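You operate a simulated robot arm through the tools that you are given. There is no shell and no other tool. Be economical: measure what you need, move in short steps, check, and stop when the job is done.

You are at the controls of a simulated robot arm. One attempt, no reset.

Task
The drain spout splashed the tall panel: close it, push the drip tray in and sponge the splash off.
Fine: put the orange sponge back. What is to be rubbed or washed off counts as gone when no trace of it is left.

The check looks at the end state, three seconds after you hand in, the way a careful person would. Anything else that was tipped, shoved, dropped, spilled or broken makes it a failure.

Robot
A 6-joint arm with a two-finger parallel gripper, fixed in place. Base frame: the origin is at the foot of the arm, x ahead of it, y to its left, z up. Readings come in mm, degrees, newtons and seconds.
With the tool pointing down near the work surface it reaches from about 320 to 700 mm from the base axis. Its first joint turns from -166.0 to 166.0 degrees. Payload 4.1 kg.
The TCP is the grasp point between the finger pads, 23 mm short of the fingertips. In the tool frame z runs along the fingers and y along their closing line. Largest opening 94 mm; finger width 38, thickness 10; the body of the gripper, 54 by 96 mm, starts 39 mm behind the TCP.
Orientation is told as [roll, pitch, yaw] about the base's x, y, z axes, in that order, counted from this pose: with the fingers straight down and closing along the base's y, the tool's x points along the base's -x, its y along +y and its z along -z.

Tools
- The arm moves only by the tool nudge_tool. Its argument "plan" is text: rows parted by semicolons, each of 7 numbers parted by spaces: the shift along the base's x, y, z in mm, then the turn, a rotation vector about the base's x, y, z in degrees, then the opening, from 0 (shut) to 1 (fully open). In form: x y z wx wy wz jaw; .... A call has 1 to 10 rows; each row shifts and turns the commanded pose from where the row before left it. Rows are played at 5 a second. More than 50 mm and 8.6 degrees between two rows, or a gripper value outside its range, and nothing of the call is played. A pose out of reach is approached as far as the arm can. The call stops where the force on the tool passes 40 N (or 10 N more than at its start, if that is more) or the arm is blocked; 0.2 s more then pass. The fingers move at their own pace (about 45 mm/s each) and stop on an object; they squeeze with about 43 N. The grip force told is the motor's: it shows also when the fingers shut on nothing. Time passes only in rows, and 0.2 s behind the last, so rows that do not move let the fingers close. It gives the time, the measured TCP pose, the force on the tool (base axes), the opening and the grip force at its end, in the units of the frame above (readings bear some noise), with the torque about the TCP (base axes, N m) and any sound that the robot's microphone picked up.
- Cameras (640 x 400 px; columns grow to the right, rows downward): "scene" is fixed at [400.2, 497.7, 1670.8]; the picture's right is [-0.99, -0.14, 0.00], its down [-0.08, 0.57, -0.82] and it looks along [0.12, -0.81, -0.58] (base axes); focal length 358 px, centre (320, 200). "wrist" rides on the gripper at [86, 16, -74] in the tool frame; the picture's right is [-0.18, 0.98, 0.00], its down [-0.58, -0.11, -0.81] and it looks along [-0.79, -0.15, 0.59] (tool axes); focal length 243 px, centre (320, 200). There is no depth. A picture from a camera that has moved, and an enlarged one, comes with that camera's place and axes in the base frame and with its lens. The place of the scene camera against the robot may be out by one fixed shift of up to 12 mm in any direction.
- grab_frame(camera): a new picture of that camera. No time passes.
- raise_lower(by): slides the trunk up (or, below 0, down) by that many mm; the arm rides with it, the base frame stays. It gives what a move gives, with no picture.
- zoom(camera, box): a new picture of the part [left, top, right, bottom] of that camera's present view, enlarged. No time passes.
- close_job(): hands the job in; it is judged then, once.

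Go step by step. Nothing tells you positions but the pictures and the camera data: compare them with the known pose of the tool, close in by small moves and look again before you grip or let go. The budget is 120 turns and 64 pictures, counting those below and the enlarged ones. Unless the task says otherwise, let go and move clear before handing in, and close with one line.

The tools are called after "Call:" as a command line: name --argument value ..., lists and objects as JSON in quotes. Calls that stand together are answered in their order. nudge_tool: Moves the arm, as the interface text tells. Its arguments: {"type":"object","properties":{"plan":{"type":"string"}},"required":["plan"]} The other tools are called the same way: raise_lower (by) slides the trunk up or down; grab_frame (camera) takes a picture; zoom (camera, box) takes an enlarged picture of a part of a camera's view; close_job () hands the job in.

At the start:

```text
time_s: 0.0
ee_pos: [232.0, -185.7, 1403.8]
tcp_rot: [-0.1, 0.0, 0.0]
force: [0.3, 0.1, -0.4]
moment: [0.01, -0.01, 0.0]
opening: 93.8
gripper_force: 0.0
trunk travel left (down, up): [-525.0, 65.0]
```

scene: 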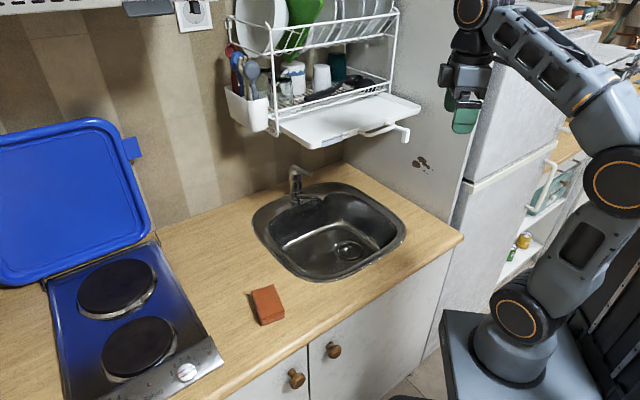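
wrist: 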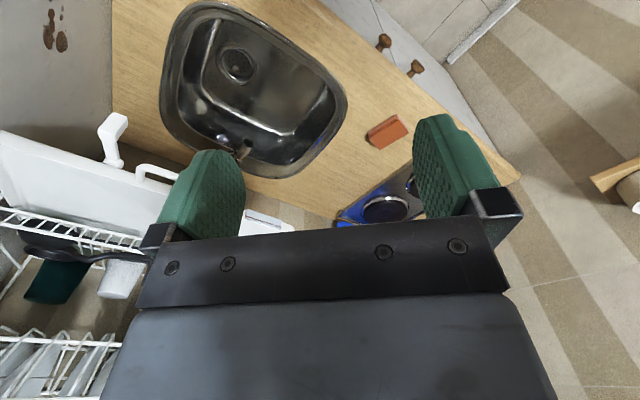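

I see a dish rack on the wall with a white drip tray sticking out and a spout on its right end, brown splash on the tall panel, and the orange sponge on the counter. I'll look closer first.

Call:
zoom --camera "scene" --box '[220, 60, 460, 210]'

Call:
zoom --camera "scene" --box '[340, 90, 440, 152]'

Call:
zoom --camera "wrist" --box '[0, 0, 320, 200]'

```text
2.67 times, centred on (340, 135) of scene
camera zoom: at [400.2, 497.7, 1670.8], right [-0.99, -0.14, 0.0], down [-0.08, 0.57, -0.82], along [0.12, -0.81, -0.58], focal length 953 px, centre (267, 373)
```

zoom: 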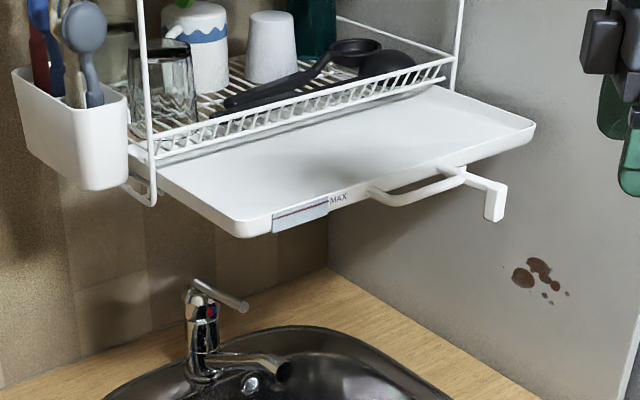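

```text
6.40 times, centred on (390, 121) of scene
camera zoom: at [400.2, 497.7, 1670.8], right [-0.99, -0.14, 0.0], down [-0.08, 0.57, -0.82], along [0.12, -0.81, -0.58], focal length 2288 px, centre (-128, 706)
```

zoom: 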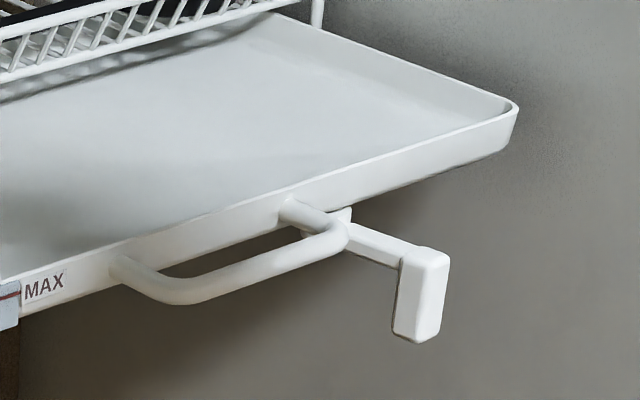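

```text
2.00 times, centred on (160, 100) of wrist
camera zoom: at [145.7, -170.0, 1478.4], right [0.18, 0.98, 0.0], down [0.58, -0.11, 0.81], along [0.79, -0.15, -0.59], focal length 485 px, centre (640, 400)
```

zoom: 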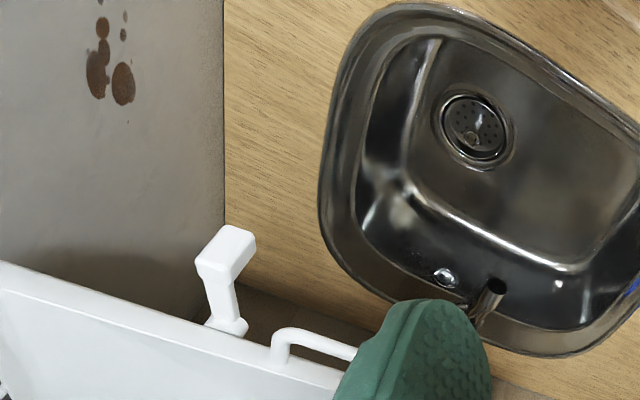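

The kitchen looks turned about 45° to the base, with the tray pulling out along (-0.7, 0.7). I'll yaw the tool by -45° so the wrist camera faces the tray front and the spout.

Call:
nudge_tool --plan "0 0 0 0 0 -8 1;0 0 0 0 0 -8 1;0 0 0 0 0 -8 1;0 0 0 0 0 -8 1;0 0 0 0 0 -8 1;0 0 0 0 0 -5 1;0 0 0 0 0 0 1"

Call:
grab_frame --camera "wrist"

```text
time_s: 1.6
ee_pos: [232.8, -185.1, 1403.8]
tcp_rot: [0.0, -0.1, -45.2]
force: [0.0, 0.0, 0.6]
moment: [-0.04, 0.0, -0.03]
opening: 94.0
gripper_force: 0.1
trunk travel left (down, up): [-525.0, 65.0]
```

```text
58 pictures are left
camera wrist: at [182.5, -113.3, 1478.4], right [0.83, 0.56, 0.0], down [0.33, -0.49, 0.81], along [0.45, -0.67, -0.59], focal length 243 px, centre (320, 200)
```

wrist: 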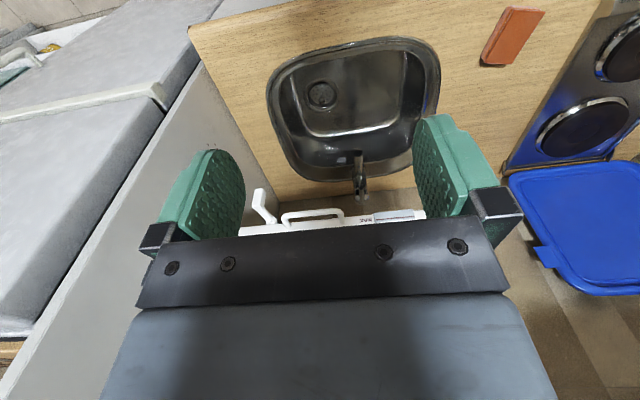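

I can see the tray front with handle and spout, partly hidden by the gripper. I'll lower the trunk to view it more levelly; the tool stays about 250 mm in front of the tray.

Call:
raise_lower --by -180

Call:
zoom --camera "wrist" --box '[200, 100, 480, 275]'

```text
time_s: 3.6
ee_pos: [232.2, -185.5, 1222.8]
tcp_rot: [0.0, 0.0, -45.0]
force: [-0.3, -0.4, 0.3]
moment: [0.0, -0.03, 0.01]
opening: 94.1
gripper_force: 0.2
trunk travel left (down, up): [-345.0, 245.0]
```

```text
2.29 times, centred on (340, 188) of wrist
camera zoom: at [182.4, -113.4, 1298.5], right [0.82, 0.57, 0.0], down [0.33, -0.49, 0.81], along [0.46, -0.67, -0.59], focal length 555 px, centre (274, 229)
```

zoom: 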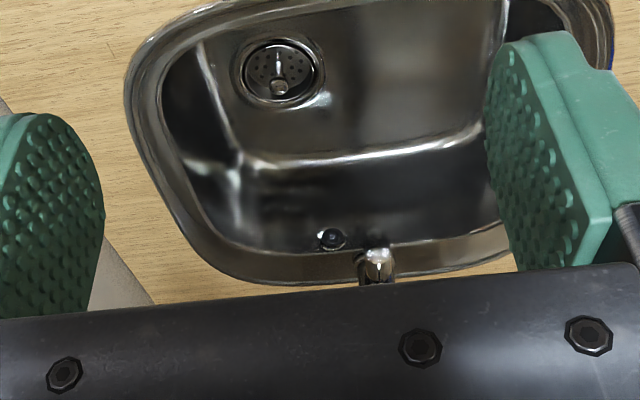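

The gripper body hides anything level with it. I'll tilt the fingers forward toward the tray about 34° so the camera looks nearly level.

Call:
nudge_tool --plan "0 0 0 -5.9 -5.9 0 1;0 0 0 -5.9 -5.9 0 1;0 0 0 -5.9 -5.9 0 1;0 0 0 -5.9 -5.9 0 1;0 0 0 0 0 0 1"

Call:
grab_frame --camera "wrist"

```text
time_s: 4.8
ee_pos: [235.8, -190.6, 1220.6]
tcp_rot: [0.1, -32.4, -45.0]
force: [-0.5, -0.8, 0.2]
moment: [0.01, 0.02, -0.01]
opening: 93.9
gripper_force: 0.0
trunk travel left (down, up): [-345.0, 245.0]
```

```text
56 pictures are left
camera wrist: at [167.1, -98.4, 1235.9], right [0.8, 0.59, 0.1], down [-0.04, -0.12, 0.99], along [0.59, -0.8, -0.07], focal length 243 px, centre (320, 200)
```

wrist: 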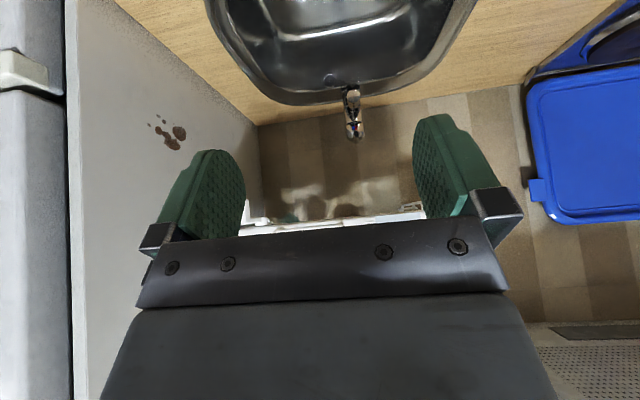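

The tray is just at the edge of view, so I'll raise the trunk to see the tray front between the fingers.

Call:
raise_lower --by 80

Call:
zoom --camera "wrist" --box '[200, 100, 440, 250]'

Call:
grab_frame --camera "scene"

```text
time_s: 6.0
ee_pos: [236.0, -190.2, 1299.3]
tcp_rot: [0.0, -32.4, -45.1]
force: [0.1, -0.1, 0.4]
moment: [-0.02, 0.03, -0.01]
opening: 94.0
gripper_force: 0.0
trunk travel left (down, up): [-425.0, 165.0]
```

```text
2.67 times, centred on (320, 175) of wrist
camera zoom: at [167.1, -98.4, 1316.0], right [0.81, 0.58, 0.1], down [-0.04, -0.12, 0.99], along [0.59, -0.8, -0.07], focal length 647 px, centre (320, 267)
```

zoom: 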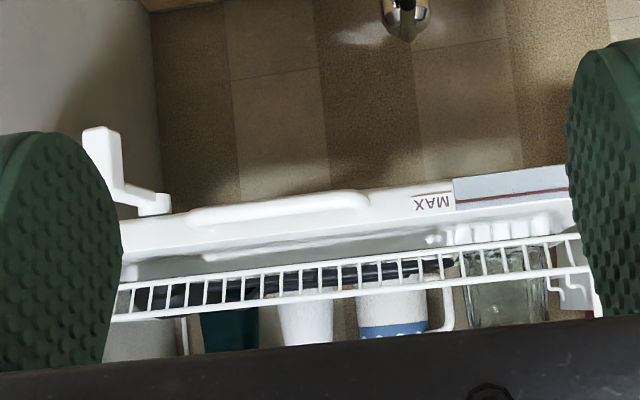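

```text
54 pictures are left
```

scene: 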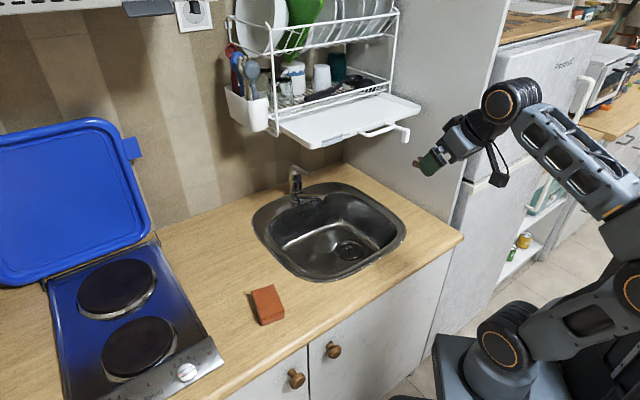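

The spout seems to be an arm pointing straight out from beneath the tray's front with a downturned end. I'll look closely at its pivot.

Call:
zoom --camera "scene" --box '[376, 112, 424, 148]'

Call:
zoom --camera "wrist" --box '[220, 140, 300, 190]'

```text
11.11 times, centred on (400, 130) of scene
camera zoom: at [400.2, 497.7, 1670.8], right [-0.99, -0.14, 0.0], down [-0.08, 0.57, -0.82], along [0.12, -0.81, -0.58], focal length 3972 px, centre (-569, 978)
```

zoom: 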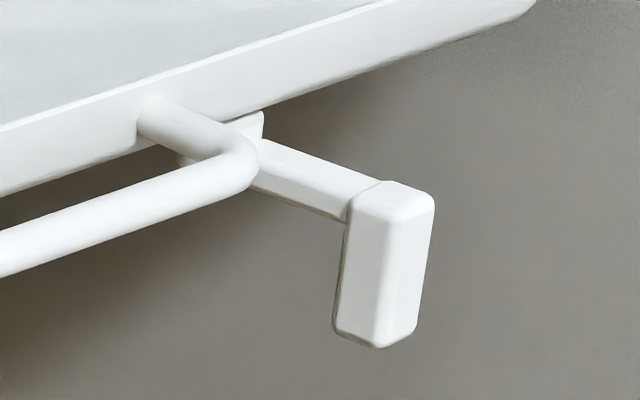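

```text
8.00 times, centred on (260, 165) of wrist
camera zoom: at [167.1, -98.4, 1316.0], right [0.81, 0.58, 0.1], down [-0.04, -0.12, 0.99], along [0.59, -0.8, -0.07], focal length 1941 px, centre (800, 480)
```

zoom: 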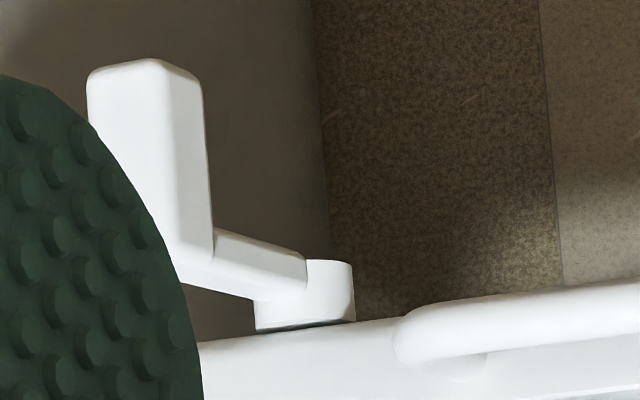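

The spout pivots on a vertical boss under the tray; its arm points straight out, so it should swing to lie along the tray front. I'll tilt the tool to near horizontal so that the open fingers can straddle the downturned end from the front.

Call:
nudge_tool --plan "0 0 0 -5.6 -5.6 0 1;0 0 0 -5.6 -5.6 0 1;0 0 0 -5.6 -5.6 0 1;0 0 0 -5.6 -5.6 0 1;0 0 0 -5.6 -5.6 0 1;0 0 0 -5.6 -5.6 0 1;0 0 0 0 0 0 1;0 0 0 0 0 0 1"

Call:
grab_frame --camera "scene"

Call:
grab_frame --camera "wrist"

```text
time_s: 6.7
ee_pos: [266.4, -225.2, 1255.9]
tcp_rot: [1.0, -40.6, -45.6]
force: [-0.2, 0.3, -0.4]
moment: [-0.04, 0.01, 0.03]
opening: 94.3
gripper_force: 0.0
trunk travel left (down, up): [-425.0, 165.0]
stopped in row 3: the arm was blocked; the commanded pose is now the measured one
```

```text
51 pictures are left
```

scene: 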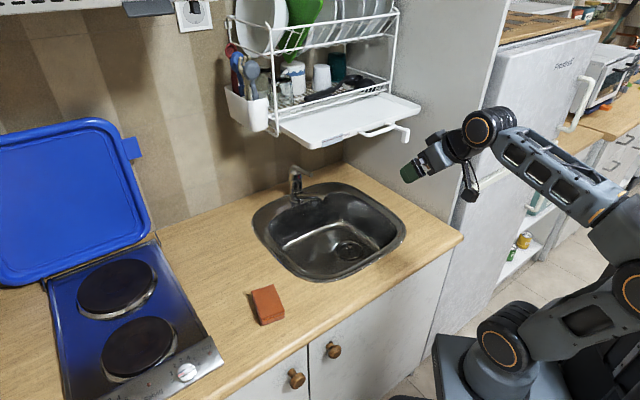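

```text
50 pictures are left
camera wrist: at [196.8, -132.3, 1257.2], right [0.79, 0.6, 0.13], down [-0.15, -0.03, 0.99], along [0.59, -0.8, 0.06], focal length 243 px, centre (320, 200)
```

wrist: 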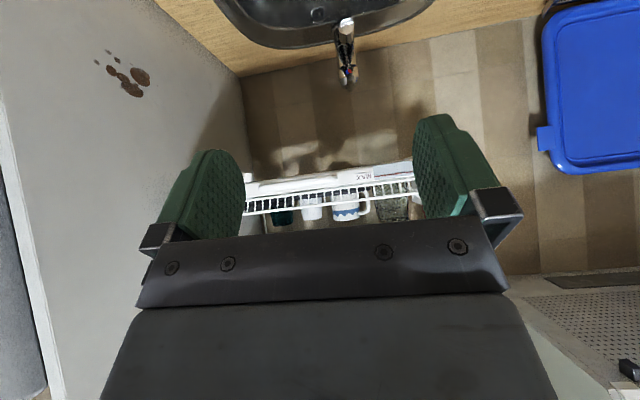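

The fold was blocked because the wrist was too close to the base. I'll move out toward the spout first, stopping short of it, and then tilt.

Call:
nudge_tool --plan "-6 -45 0 0 0 0 1;-6 -45 0 0 0 0 1;-6 -45 0 0 0 0 1;-6 -45 0 0 0 0 1;0 -10 0 0 0 0 1;0 0 0 -5.6 -5.6 0 1;0 0 0 -5.6 -5.6 0 1;0 0 0 -5.6 -5.6 0 1;0 0 0 0 0 0 1;0 0 0 0 0 0 1"

```text
time_s: 8.8
ee_pos: [242.0, -413.2, 1257.8]
tcp_rot: [1.6, -64.5, -45.8]
force: [-0.9, -0.4, -0.3]
moment: [-0.01, 0.01, 0.0]
opening: 94.1
gripper_force: 0.0
trunk travel left (down, up): [-425.0, 165.0]
```

The tilt now works. I'll check where the fingers stand relative to the spout.

Call:
grab_frame --camera "wrist"

Call:
zoom --camera "scene" --box '[320, 70, 480, 170]'

```text
49 pictures are left
camera wrist: at [179.5, -328.7, 1211.6], right [0.74, 0.64, 0.18], down [-0.42, 0.25, 0.87], along [0.52, -0.72, 0.46], focal length 243 px, centre (320, 200)
```

wrist: 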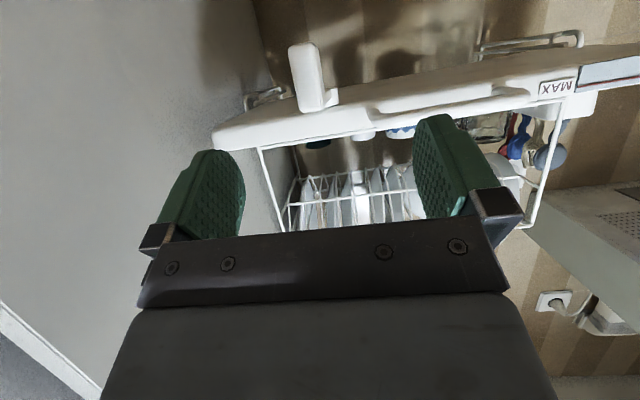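

```text
4.00 times, centred on (400, 120) of scene
camera zoom: at [400.2, 497.7, 1670.8], right [-0.99, -0.14, 0.0], down [-0.08, 0.57, -0.82], along [0.12, -0.81, -0.58], focal length 1430 px, centre (0, 520)
```

zoom: 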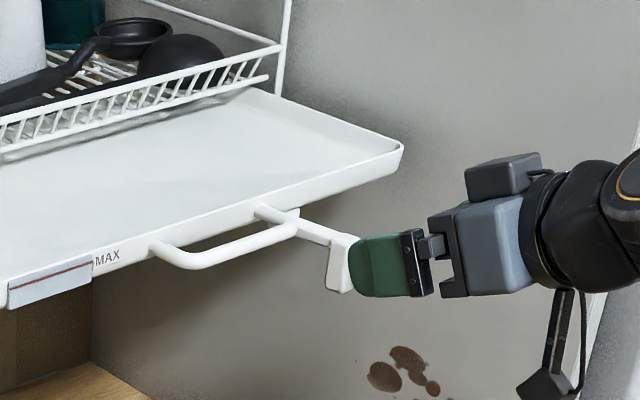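

My three views agree: the spout end is at about (293, -473, 1212). I'll flatten the tool a bit more, drop to its height, and narrow the jaws to about 56 mm while still short of it.

Call:
nudge_tool --plan "0 0 -18 -5.3 -5.3 0 0.8;-4 -5 -18 -5.3 -5.3 0 0.6;0 0 -18 0 0 0 0.6;0 0 0 0 0 0 0.6;0 0 0 0 0 0 0.6"

Call:
grab_frame --camera "wrist"

```text
time_s: 10.1
ee_pos: [237.8, -418.0, 1202.3]
tcp_rot: [2.7, -79.5, -46.9]
force: [-0.3, -0.5, -0.4]
moment: [0.01, -0.04, 0.03]
opening: 56.5
gripper_force: 0.0
trunk travel left (down, up): [-425.0, 165.0]
```

```text
47 pictures are left
camera wrist: at [185.8, -344.3, 1131.9], right [0.71, 0.68, 0.19], down [-0.57, 0.4, 0.72], along [0.41, -0.62, 0.67], focal length 243 px, centre (320, 200)
```

wrist: 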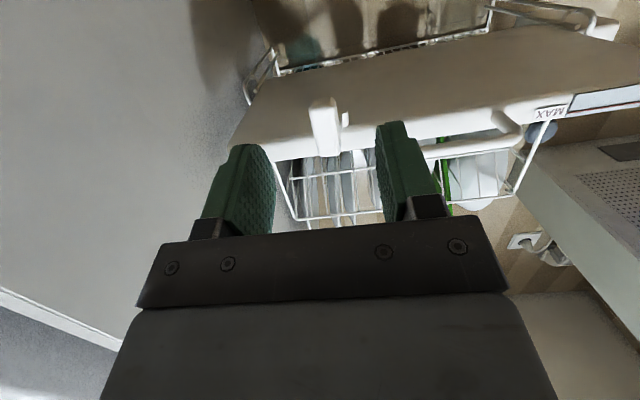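

The spout end lies centred between the fingers. I'll advance 66 mm along the tray's axis to straddle it.

Call:
nudge_tool --plan "15 -15 0 0 0 0 0.6;16 -16 0 0 0 0 0.6;16 -16 0 0 0 0 0.6;0 0 0 0 0 0 0.6"

Call:
grab_frame --camera "wrist"

Call:
zoom --camera "scene" --box '[320, 70, 480, 170]'

```text
time_s: 11.1
ee_pos: [284.5, -465.8, 1203.1]
tcp_rot: [2.6, -79.4, -46.9]
force: [0.2, -0.4, 0.3]
moment: [-0.01, 0.03, -0.03]
opening: 56.5
gripper_force: 0.1
trunk travel left (down, up): [-425.0, 165.0]
```

```text
46 pictures are left
camera wrist: at [233.0, -392.1, 1132.0], right [0.71, 0.68, 0.19], down [-0.57, 0.4, 0.72], along [0.41, -0.62, 0.67], focal length 243 px, centre (320, 200)
```

wrist: 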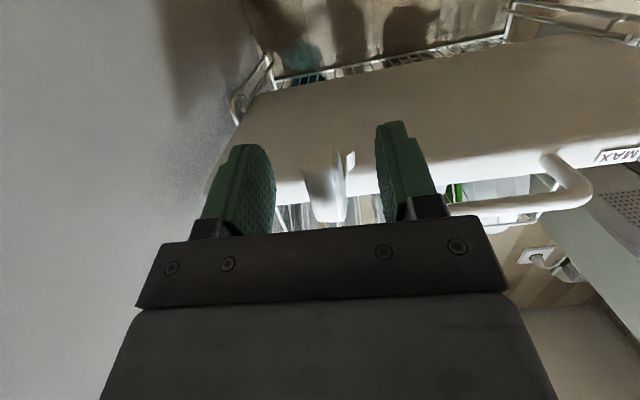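

```text
4.00 times, centred on (400, 120) of scene
camera zoom: at [400.2, 497.7, 1670.8], right [-0.99, -0.14, 0.0], down [-0.08, 0.57, -0.82], along [0.12, -0.81, -0.58], focal length 1430 px, centre (0, 520)
```

zoom: 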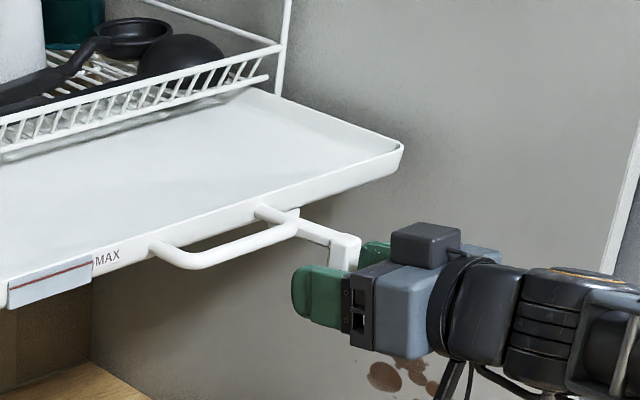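

The fingers straddle the spout end. I'll press gently toward the +w side (away from the panel) and watch the force and whether the arm turns.

Call:
nudge_tool --plan "5 5 0 0 0 0 0.6;5 5 0 0 0 0 0.6;5 5 0 0 0 0 0.6;5 5 0 0 0 0 0.6;5 5 0 0 0 0 0.6;0 0 0 0 0 0 0.6"

Call:
grab_frame --camera "wrist"

```text
time_s: 12.4
ee_pos: [307.1, -443.1, 1202.5]
tcp_rot: [3.4, -79.4, -47.7]
force: [-15.4, -12.7, 2.3]
moment: [-0.04, 0.22, -0.33]
opening: 65.1
gripper_force: 9.9
trunk travel left (down, up): [-425.0, 165.0]
```

```text
44 pictures are left
camera wrist: at [255.4, -368.4, 1131.5], right [0.71, 0.68, 0.19], down [-0.57, 0.4, 0.72], along [0.41, -0.62, 0.67], focal length 243 px, centre (320, 200)
```

wrist: 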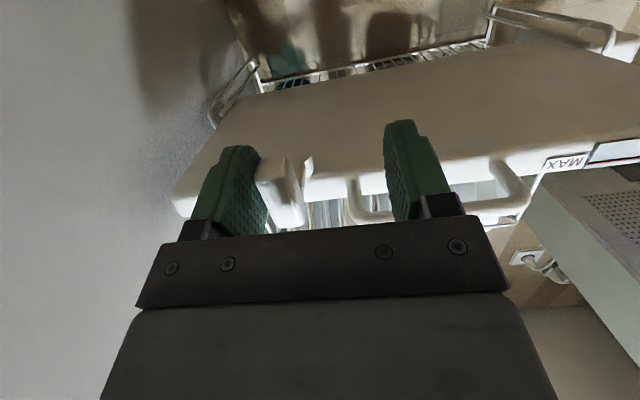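

About 20 N and the spout has hardly turned, so that looks like its end stop. I'll try the opposite way, toward the panel.

Call:
nudge_tool --plan "-7 -7 0 0 0 0 0.6;-8 -8 0 0 0 0 0.6;-8 -8 0 0 0 0 0.6;-8 -8 0 0 0 0 0.6;-5 -5 0 0 0 0 0.6;-5 -5 0 0 0 0 0.6;-5 -5 0 0 0 0 0.6;0 0 0 0 0 0 0.6"

Call:
grab_frame --camera "wrist"

```text
time_s: 14.2
ee_pos: [264.7, -487.2, 1204.5]
tcp_rot: [2.8, -79.4, -46.9]
force: [-0.1, 0.1, -0.1]
moment: [-0.03, 0.01, -0.02]
opening: 56.4
gripper_force: 0.0
trunk travel left (down, up): [-425.0, 165.0]
```

```text
43 pictures are left
camera wrist: at [211.5, -413.0, 1132.1], right [0.71, 0.68, 0.19], down [-0.57, 0.4, 0.72], along [0.41, -0.62, 0.67], focal length 243 px, centre (320, 200)
```

wrist: 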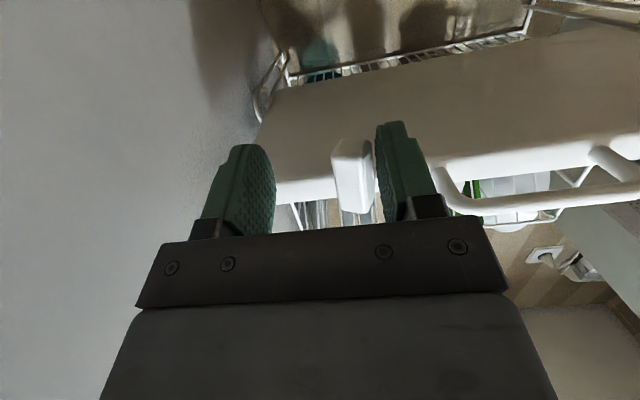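

No resistance this way so far. I'll continue, following the arc inward.

Call:
nudge_tool --plan "-5 -5 0 0 0 0 0.6;-5 -5 0 0 0 0 0.6;-4 -6 0 0 0 0 0.6;-4 -6 0 0 0 0 0.6;0 0 0 0 0 0 0.6"

Call:
grab_frame --camera "wrist"

Call:
zoom --camera "scene" --box '[320, 70, 480, 170]'

```text
time_s: 15.4
ee_pos: [245.9, -508.1, 1202.2]
tcp_rot: [2.5, -79.4, -47.0]
force: [0.2, 0.5, -0.3]
moment: [-0.02, 0.01, 0.0]
opening: 56.2
gripper_force: 0.1
trunk travel left (down, up): [-425.0, 165.0]
```

```text
42 pictures are left
camera wrist: at [194.0, -434.7, 1131.7], right [0.71, 0.68, 0.19], down [-0.57, 0.4, 0.72], along [0.41, -0.62, 0.67], focal length 243 px, centre (320, 200)
```

wrist: 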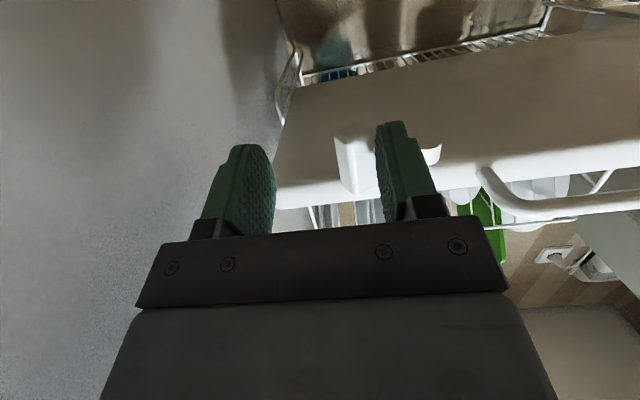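

```text
4.00 times, centred on (400, 120) of scene
camera zoom: at [400.2, 497.7, 1670.8], right [-0.99, -0.14, 0.0], down [-0.08, 0.57, -0.82], along [0.12, -0.81, -0.58], focal length 1430 px, centre (0, 520)
```

zoom: 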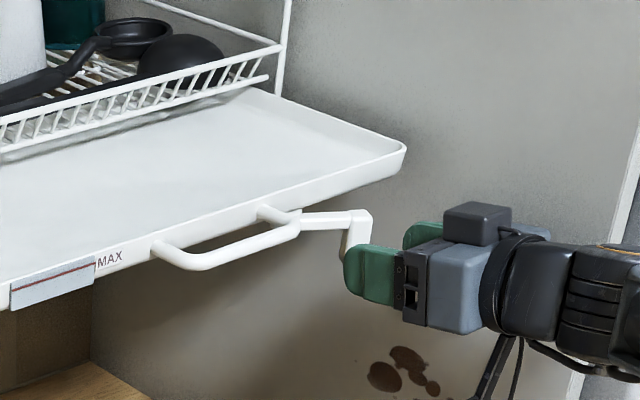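

The spout is swinging toward the panel, now about halfway. I'll back out, close the jaws, and push its end face straight in to finish the quarter turn without crowding the panel.

Call:
nudge_tool --plan "-15 15 0 0 0 0 0.6;-15 15 0 0 0 0 0.6;0 0 0 0 0 0 0;0 0 0 0 0 0 0;5 5 0 0 0 0 0;4 4 0 0 0 0 0;0 0 0 0 0 0 0"

Call:
grab_frame --camera "wrist"

```text
time_s: 17.1
ee_pos: [225.0, -469.3, 1203.4]
tcp_rot: [2.6, -79.4, -46.9]
force: [-0.7, -0.1, 0.1]
moment: [-0.01, -0.01, -0.01]
opening: 0.0
gripper_force: 42.2
trunk travel left (down, up): [-425.0, 165.0]
```

```text
40 pictures are left
camera wrist: at [173.2, -395.4, 1131.8], right [0.71, 0.68, 0.19], down [-0.57, 0.4, 0.72], along [0.41, -0.62, 0.67], focal length 243 px, centre (320, 200)
```

wrist: 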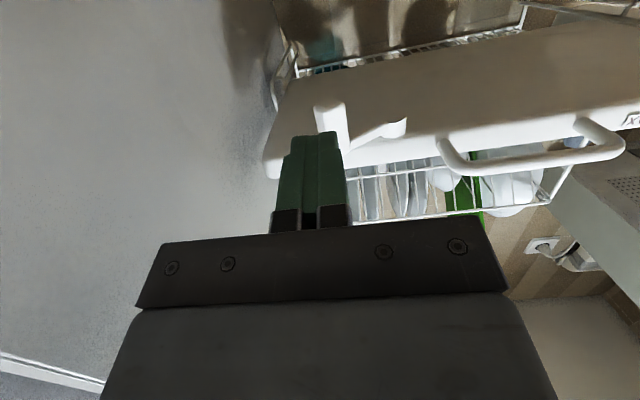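

The arm is about 50° round. Now I push straight in toward the wall against the spout's end.

Call:
nudge_tool --plan "10 -10 0 0 0 0 0;10 -10 0 0 0 0 0;6 -6 0 0 0 0 0;6 -6 0 0 0 0 0;6 -6 0 0 0 0 0;6 -6 0 0 0 0 0;0 0 0 0 0 0 0"

Call:
grab_frame --camera "wrist"

Call:
zoom --camera "scene" --box '[320, 70, 480, 170]'

```text
time_s: 18.6
ee_pos: [270.3, -514.1, 1202.9]
tcp_rot: [2.6, -79.4, -46.8]
force: [-0.1, 0.3, -0.4]
moment: [0.01, 0.0, 0.01]
opening: 0.1
gripper_force: 42.2
trunk travel left (down, up): [-425.0, 165.0]
```

```text
39 pictures are left
camera wrist: at [217.7, -439.9, 1131.9], right [0.71, 0.68, 0.19], down [-0.57, 0.4, 0.72], along [0.41, -0.62, 0.67], focal length 243 px, centre (320, 200)
```

wrist: 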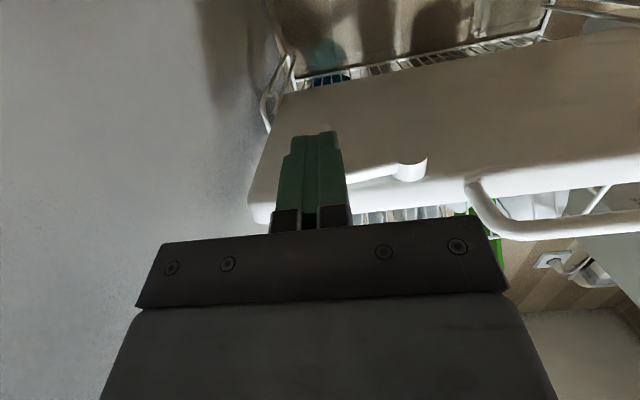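

```text
4.00 times, centred on (400, 120) of scene
camera zoom: at [400.2, 497.7, 1670.8], right [-0.99, -0.14, 0.0], down [-0.08, 0.57, -0.82], along [0.12, -0.81, -0.58], focal length 1430 px, centre (0, 520)
```

zoom: 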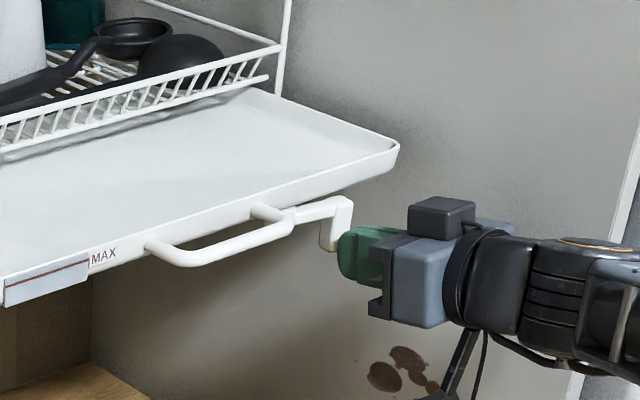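

The arm has turned to around 70° and the tray is beginning to slide. I'll keep pushing with small steps.

Call:
nudge_tool --plan "5 -5 0 0 0 0 0;5 -5 0 0 0 0 0;4 -4 0 0 0 0 0;4 -4 0 0 0 0 0;0 0 0 0 0 0 0"

Call:
grab_frame --camera "wrist"

Call:
zoom --camera "scene" --box '[320, 70, 480, 170]'

```text
time_s: 19.9
ee_pos: [287.1, -532.7, 1203.0]
tcp_rot: [2.7, -79.3, -46.9]
force: [-1.3, -0.1, 0.6]
moment: [0.01, 0.0, 0.01]
opening: 0.1
gripper_force: 42.6
trunk travel left (down, up): [-425.0, 165.0]
```

```text
37 pictures are left
camera wrist: at [235.0, -457.6, 1131.9], right [0.71, 0.68, 0.19], down [-0.57, 0.4, 0.72], along [0.41, -0.62, 0.67], focal length 243 px, centre (320, 200)
```

wrist: 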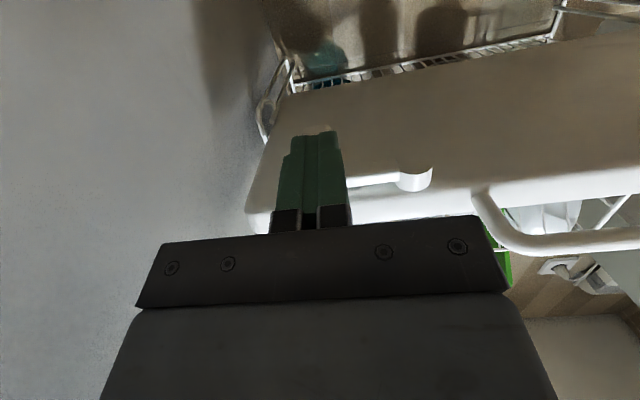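

```text
4.00 times, centred on (400, 120) of scene
camera zoom: at [400.2, 497.7, 1670.8], right [-0.99, -0.14, 0.0], down [-0.08, 0.57, -0.82], along [0.12, -0.81, -0.58], focal length 1430 px, centre (0, 520)
```

zoom: 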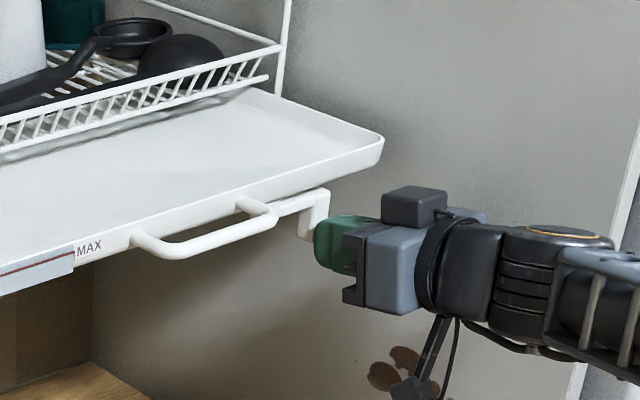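

The arm now lies nearly along the tray front and the tray is sliding in easily. I'll keep pushing in here; at the tray's stop the spout will be seated as well.

Call:
nudge_tool --plan "6 -6 0 0 0 0 0;6 -6 0 0 0 0 0;6 -6 0 0 0 0 0;6 -6 0 0 0 0 0;6 -6 0 0 0 0 0;6 -6 0 0 0 0 0;0 0 0 0 0 0 0"

Call:
zoom --camera "scene" --box '[260, 60, 480, 197]'

```text
time_s: 21.4
ee_pos: [323.6, -567.9, 1202.3]
tcp_rot: [2.7, -79.4, -47.0]
force: [-0.3, 0.6, -0.9]
moment: [-0.02, -0.01, -0.02]
opening: 0.1
gripper_force: 42.7
trunk travel left (down, up): [-425.0, 165.0]
```

```text
2.91 times, centred on (370, 128) of scene
camera zoom: at [400.2, 497.7, 1670.8], right [-0.99, -0.14, 0.0], down [-0.08, 0.57, -0.82], along [0.12, -0.81, -0.58], focal length 1040 px, centre (174, 408)
```

zoom: 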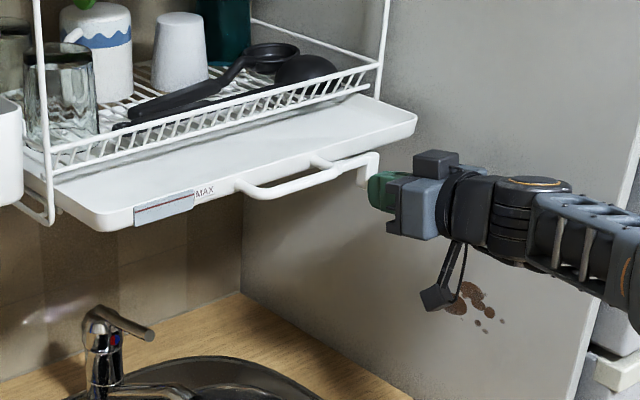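

About half way in, still light. Continuing in small steps.

Call:
nudge_tool --plan "6 -6 0 0 0 0 0;6 -6 0 0 0 0 0;6 -6 0 0 0 0 0;6 -6 0 0 0 0 0;6 -6 0 0 0 0 0;0 0 0 0 0 0 0"

Call:
zoom --camera "scene" --box '[260, 60, 480, 197]'

```text
time_s: 22.9
ee_pos: [354.3, -597.9, 1202.3]
tcp_rot: [2.8, -79.5, -47.0]
force: [0.3, 0.2, -0.7]
moment: [0.02, -0.03, 0.04]
opening: 0.1
gripper_force: 42.5
trunk travel left (down, up): [-425.0, 165.0]
```

```text
2.91 times, centred on (370, 128) of scene
camera zoom: at [400.2, 497.7, 1670.8], right [-0.99, -0.14, 0.0], down [-0.08, 0.57, -0.82], along [0.12, -0.81, -0.58], focal length 1040 px, centre (174, 408)
```

zoom: 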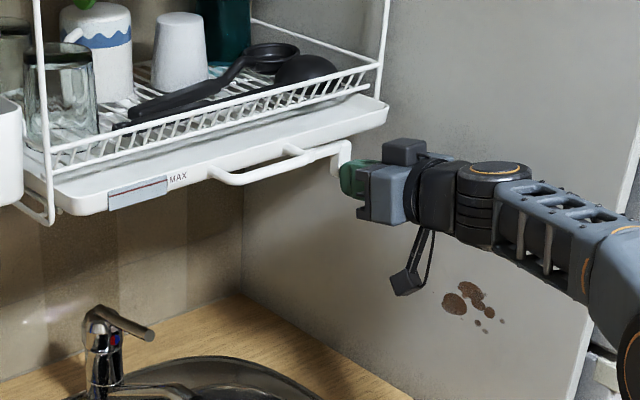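

Nearly under the rack now. I'll continue until I feel the stop.

Call:
nudge_tool --plan "5 -5 0 0 0 0 0;5 -5 0 0 0 0 0;5 -5 0 0 0 0 0;5 -5 0 0 0 0 0;4 -4 0 0 0 0 0;4 -4 0 0 0 0 0;0 0 0 0 0 0 0"

Call:
zoom --camera "scene" --box '[260, 60, 480, 197]'

```text
time_s: 24.2
ee_pos: [376.4, -620.4, 1202.0]
tcp_rot: [2.6, -79.3, -46.6]
force: [-18.8, 28.9, -5.7]
moment: [-0.22, -0.27, 0.19]
opening: 0.3
gripper_force: 42.6
trunk travel left (down, up): [-425.0, 165.0]
stopped in row 6: the force on the tool passed its limit at 47 N (the readings are from after the stop); the commanded pose is now the measured one
```

```text
2.91 times, centred on (370, 128) of scene
camera zoom: at [400.2, 497.7, 1670.8], right [-0.99, -0.14, 0.0], down [-0.08, 0.57, -0.82], along [0.12, -0.81, -0.58], focal length 1040 px, centre (174, 408)
```

zoom: 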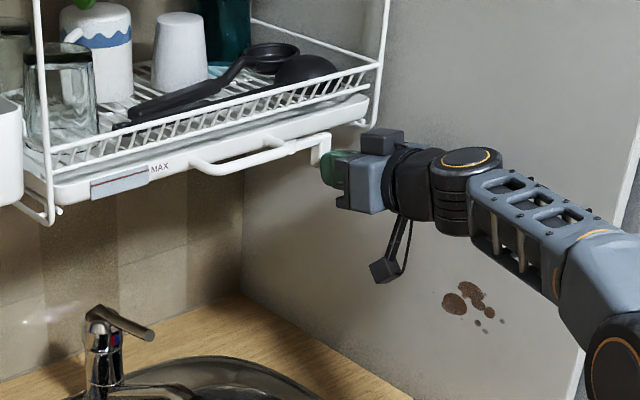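

The tray hit its stop firmly. I'll back straight out and check both the spout angle and the tray.

Call:
nudge_tool --plan "-15 15 0 0 0 0 0;-25 25 0 0 0 0 0;-30 30 0 0 0 0 0;-30 30 0 0 0 0 0;0 0 0 0 0 0 0"

Call:
grab_frame --camera "wrist"

Call:
zoom --camera "scene" --box '[320, 80, 420, 142]'

```text
time_s: 25.4
ee_pos: [278.4, -523.9, 1201.3]
tcp_rot: [2.9, -79.0, -47.0]
force: [0.3, -0.8, 0.0]
moment: [0.0, 0.01, 0.01]
opening: 0.0
gripper_force: 42.9
trunk travel left (down, up): [-425.0, 165.0]
```

```text
32 pictures are left
camera wrist: at [226.1, -449.0, 1130.6], right [0.71, 0.68, 0.19], down [-0.57, 0.39, 0.72], along [0.42, -0.62, 0.67], focal length 243 px, centre (320, 200)
```

wrist: 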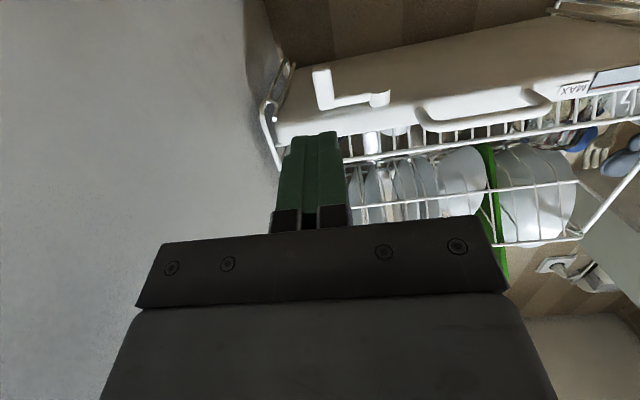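

```text
6.40 times, centred on (370, 111) of scene
camera zoom: at [400.2, 497.7, 1670.8], right [-0.99, -0.14, 0.0], down [-0.08, 0.57, -0.82], along [0.12, -0.81, -0.58], focal length 2288 px, centre (0, 770)
```

zoom: 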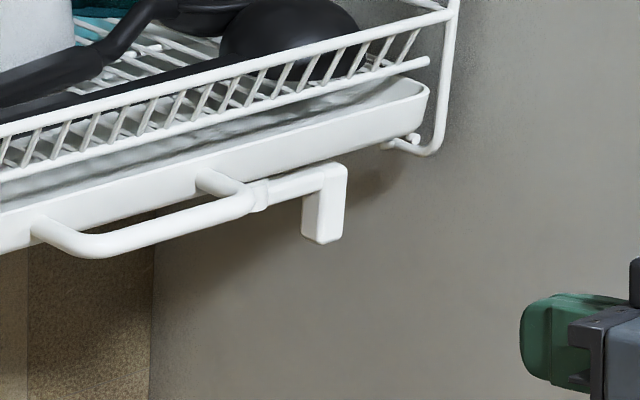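

The tray is fully in and the spout lies along its front against its stop. Next comes the sponge, so I'll look at it closely while backing the arm out from under the rack.

Call:
nudge_tool --plan "-30 30 0 0 0 0 0;0 40 0 0 0 0 0;30 40 0 5.6 5.6 0 0;35 35 0 5.6 5.6 0 0;35 35 0 5.6 5.6 0 0;35 35 0 5.6 5.6 0 0;0 0 0 5.6 5.6 0 0;0 0 0 0 0 0 0"

Call:
zoom --camera "scene" --box '[228, 272, 308, 338]'

```text
time_s: 27.2
ee_pos: [384.2, -308.3, 1201.6]
tcp_rot: [1.2, -39.5, -45.5]
force: [0.3, 0.1, 0.3]
moment: [0.0, 0.01, 0.01]
opening: 0.1
gripper_force: 42.1
trunk travel left (down, up): [-425.0, 165.0]
```

```text
6.06 times, centred on (268, 305) of scene
camera zoom: at [400.2, 497.7, 1670.8], right [-0.99, -0.14, 0.0], down [-0.08, 0.57, -0.82], along [0.12, -0.81, -0.58], focal length 2167 px, centre (635, -436)
```

zoom: 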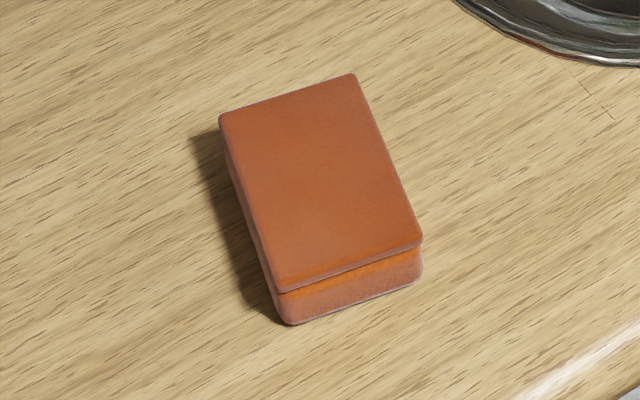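

The sponge is about 95 × 59 mm, centred near (616, -62), with its short side along ~31° in base axes. I'll straighten the tool to point down, lower the trunk and go toward it, still high above.

Call:
nudge_tool --plan "20 25 0 5.6 5.6 0 1;20 25 0 5.6 5.6 0 1;20 25 0 5.6 5.6 0 1;20 25 0 5.6 5.6 0 1;20 25 0 5.5 5.5 0 1;20 25 0 0 0 -7 1;20 25 0 0 0 -7 1;0 25 0 0 0 0 1;0 0 0 0 0 0 1;0 0 0 0 0 0 1"

Call:
raise_lower --by -150

Call:
grab_frame --camera "wrist"

```text
time_s: 29.4
ee_pos: [524.4, -110.8, 1201.4]
tcp_rot: [0.9, 0.0, -59.3]
force: [0.5, 0.4, 0.5]
moment: [-0.02, -0.01, -0.01]
opening: 93.8
gripper_force: 0.1
trunk travel left (down, up): [-425.0, 165.0]
```

```text
time_s: 31.2
ee_pos: [524.4, -110.6, 1052.3]
tcp_rot: [0.9, -0.2, -59.3]
force: [0.0, 0.4, -0.3]
moment: [-0.03, 0.0, 0.02]
opening: 94.2
gripper_force: 0.1
trunk travel left (down, up): [-275.0, 315.0]
```

```text
29 pictures are left
camera wrist: at [492.7, -28.3, 1126.2], right [0.94, 0.34, 0.01], down [0.19, -0.56, 0.81], along [0.28, -0.75, -0.59], focal length 243 px, centre (320, 200)
```

wrist: 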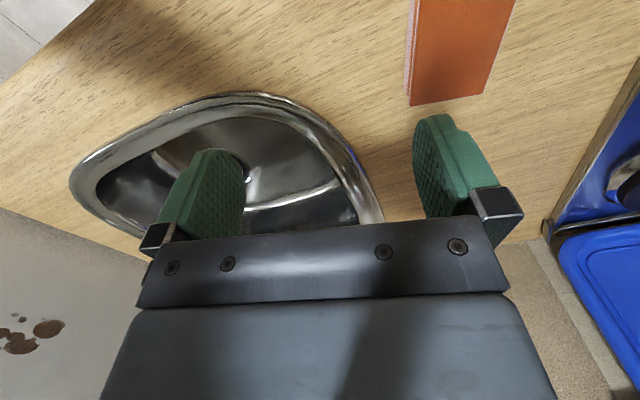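

The sponge's top is at z ≈ 930 (counter ≈ 905), centre (616, -62). I'll move over it and descend partway, then check.

Call:
nudge_tool --plan "23 12 0 0 0 0 1;23 12 0 0 0 0 1;23 12 0 0 0 0 1;23 12.5 0 0 0 0 1;0 0 -20 0 0 0 1;0 0 -20 0 0 0 1;0 0 -20 0 0 0 1;0 0 0 0 0 0 1"

Call:
grab_frame --camera "wrist"

```text
time_s: 33.0
ee_pos: [595.6, -60.2, 977.3]
tcp_rot: [0.9, -0.1, -59.4]
force: [1.0, 0.4, -0.5]
moment: [0.01, -0.02, 0.01]
opening: 93.7
gripper_force: 0.0
out of reach, approached as far as the arm can: row 3, 4
trunk travel left (down, up): [-275.0, 315.0]
```

```text
28 pictures are left
camera wrist: at [564.9, 22.0, 1051.9], right [0.94, 0.34, 0.01], down [0.19, -0.56, 0.81], along [0.28, -0.75, -0.59], focal length 243 px, centre (320, 200)
```

wrist: 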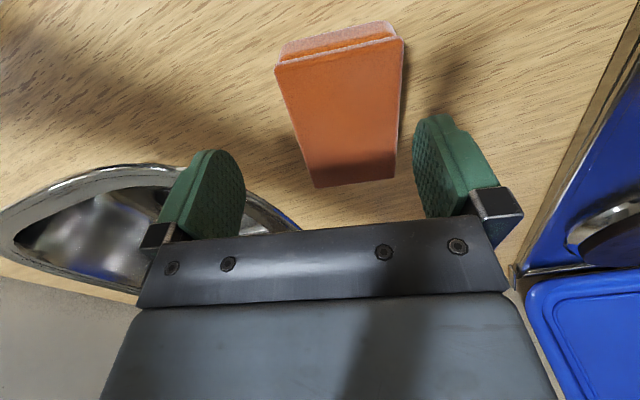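

The reach was limited at that height; I'm 20 mm short in x. I'll try moving the remainder now that I'm lower.

Call:
nudge_tool --plan "10 -1 0 0 0 0 1;10 -1 0 0 0 0 1;0 0 0 0 0 0 1"

Call:
grab_frame --camera "wrist"

```text
time_s: 33.8
ee_pos: [617.0, -61.6, 976.8]
tcp_rot: [0.8, 0.1, -59.4]
force: [0.7, -0.4, 0.0]
moment: [-0.01, 0.0, 0.0]
opening: 93.9
gripper_force: 0.0
trunk travel left (down, up): [-275.0, 315.0]
```

```text
27 pictures are left
camera wrist: at [584.9, 20.6, 1051.9], right [0.94, 0.34, 0.01], down [0.19, -0.56, 0.81], along [0.28, -0.75, -0.59], focal length 243 px, centre (320, 200)
```

wrist: 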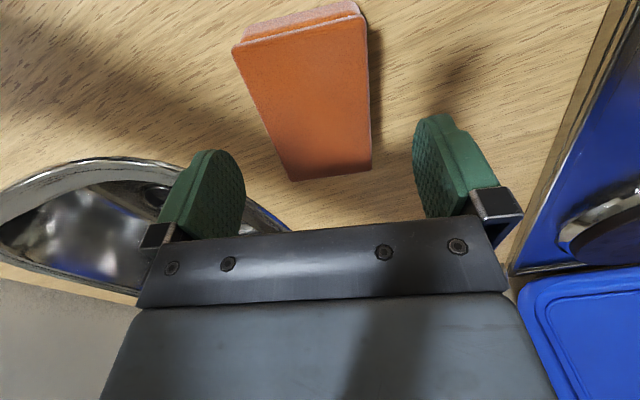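

Measured corners give the sponge centre at (615, -61) and agree with the tool. I'll descend to the grip height, leaving about 11 mm of sponge below the fingertips, and close.

Call:
nudge_tool --plan "-1 0 -13 0 0 0 1;0 0 -13 0 0 0 1;0 0 -12 0 0 0 1;0 0 0 0 0 0 1;0 0 0 0 0 0 0.4;0 0 0 0 0 0 0.4;0 0 0 0 0 0 0.3;0 0 0 0 0 0 0.3"

Call:
grab_frame --camera "wrist"

```text
time_s: 35.6
ee_pos: [615.2, -60.2, 940.4]
tcp_rot: [0.9, -0.1, -59.4]
force: [-0.1, -0.4, 0.4]
moment: [0.01, -0.03, -0.01]
opening: 61.2
gripper_force: 42.9
trunk travel left (down, up): [-275.0, 315.0]
```

```text
26 pictures are left
camera wrist: at [583.6, 21.0, 1014.1], right [0.94, 0.34, 0.01], down [0.19, -0.56, 0.81], along [0.28, -0.75, -0.59], focal length 243 px, centre (320, 200)
```

wrist: 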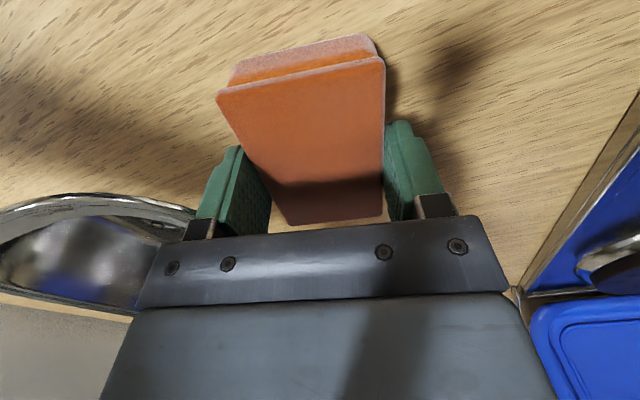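

The sponge is gripped (released pose to remember: 615, -60, 940, yaw -59.4). I'll lift it, raise the trunk, and carry it back toward the area in front of the splash.

Call:
nudge_tool --plan "0 0 25 0 0 0 0.3;0 0 25 0 0 0 0.3;-30 -20 20 0 0 7 0.3;-35 -35 20 0 0 7.4 0.3;-35 -35 0 0 0 0 0.3;-35 -35 0 0 0 0 0.3;-35 -35 0 0 0 0 0.3;0 0 0 0 0 0 0.3"

Call:
raise_lower --by 60

Call:
nudge_tool --plan "-20 -30 0 -5.6 5.6 0 0.3;-20 -30 0 -5.6 5.6 0 0.3;-20 -30 0 -5.6 5.6 0 0.3;-20 -30 0 -5.6 5.6 0 0.3;-20 -30 0 -5.6 5.6 0 0.3;0 0 0 0 0 0 0.3"

```text
refused: row 4 steps farther than a row can; nothing moved
```

```text
time_s: 36.6
ee_pos: [615.8, -60.6, 998.8]
tcp_rot: [0.8, 0.1, -59.4]
force: [0.0, 0.4, 0.3]
moment: [0.02, 0.02, 0.0]
opening: 61.2
gripper_force: 43.7
trunk travel left (down, up): [-335.0, 255.0]
```

```text
time_s: 38.0
ee_pos: [515.1, -211.7, 998.5]
tcp_rot: [-38.0, -9.2, -56.1]
force: [-0.2, -0.4, -0.3]
moment: [0.01, -0.01, -0.03]
opening: 60.9
gripper_force: 43.1
trunk travel left (down, up): [-335.0, 255.0]
```

That first call was refused but the rest moved safely; the sponge is held and clear of the sink. I'll raise further now.

Call:
raise_lower --by 80

Call:
nudge_tool --plan "-30 -25 0 -5.6 5.6 0 0.3;-30 -25 0 -5.6 5.6 0 0.3;-30 -25 0 -5.6 5.6 0 0.3;-30 -25 0 -5.6 5.6 0 0.3;-30 -25 0 -5.6 5.6 0 0.3;-30 -25 0 -5.6 5.6 0 0.3;0 0 0 0 0 7 0.3;0 0 0 0 0 7 0.3;0 0 0 0 0 0 0.3"

Call:
grab_frame --camera "wrist"

Call:
grab_frame --camera "scene"

```text
time_s: 39.1
ee_pos: [514.3, -210.4, 1078.8]
tcp_rot: [-37.9, -9.1, -56.2]
force: [-0.1, 0.6, -0.3]
moment: [0.04, 0.01, -0.01]
opening: 60.9
gripper_force: 43.2
trunk travel left (down, up): [-415.0, 175.0]
```

```text
time_s: 41.1
ee_pos: [334.1, -360.7, 1078.9]
tcp_rot: [-86.2, -14.5, -31.6]
force: [0.4, 0.3, -0.4]
moment: [-0.01, 0.0, -0.02]
opening: 60.8
gripper_force: 43.0
trunk travel left (down, up): [-415.0, 175.0]
```

```text
25 pictures are left
camera wrist: at [305.0, -254.4, 1046.7], right [0.39, -0.17, -0.9], down [0.86, 0.41, 0.3], along [0.32, -0.9, 0.3], focal length 243 px, centre (320, 200)
```

wrist: 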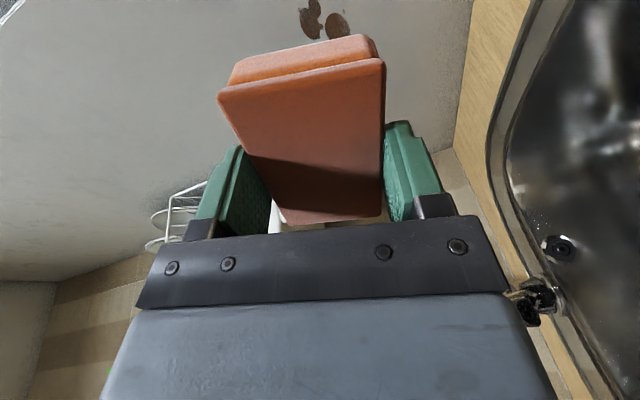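

```text
24 pictures are left
```

scene: 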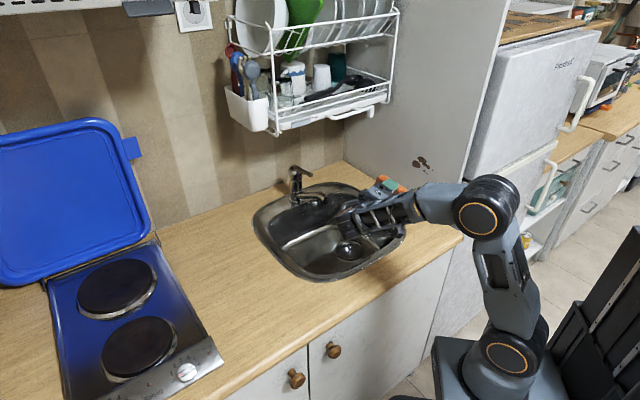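

The splash is ahead but the tool points about 14° off the panel's normal, because the last yaw was applied after tilting. I'll square it to the panel and level the sponge.

Call:
nudge_tool --plan "0 0 0 0 0 -7 0.3;0 0 0 0 0 -7.4 0.3;0 0 0 5.1 5.1 0 0.3;0 0 0 5.1 5.1 0 0.3;0 0 0 -2.7 2.7 0 0.3;0 0 0 0 0 0 0.3;0 0 0 0 0 0 0.3"

Call:
grab_frame --camera "wrist"

```text
time_s: 42.7
ee_pos: [335.5, -361.2, 1078.9]
tcp_rot: [-90.3, -0.1, -46.0]
force: [0.4, -0.9, 0.1]
moment: [0.01, 0.0, 0.03]
opening: 61.1
gripper_force: 42.4
trunk travel left (down, up): [-415.0, 175.0]
```

```text
23 pictures are left
camera wrist: at [328.4, -247.4, 1062.4], right [0.12, -0.14, -0.98], down [0.98, 0.14, 0.1], along [0.12, -0.98, 0.15], focal length 243 px, centre (320, 200)
```

wrist: 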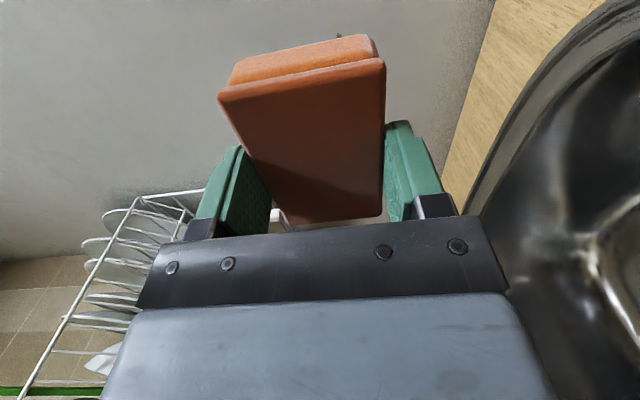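

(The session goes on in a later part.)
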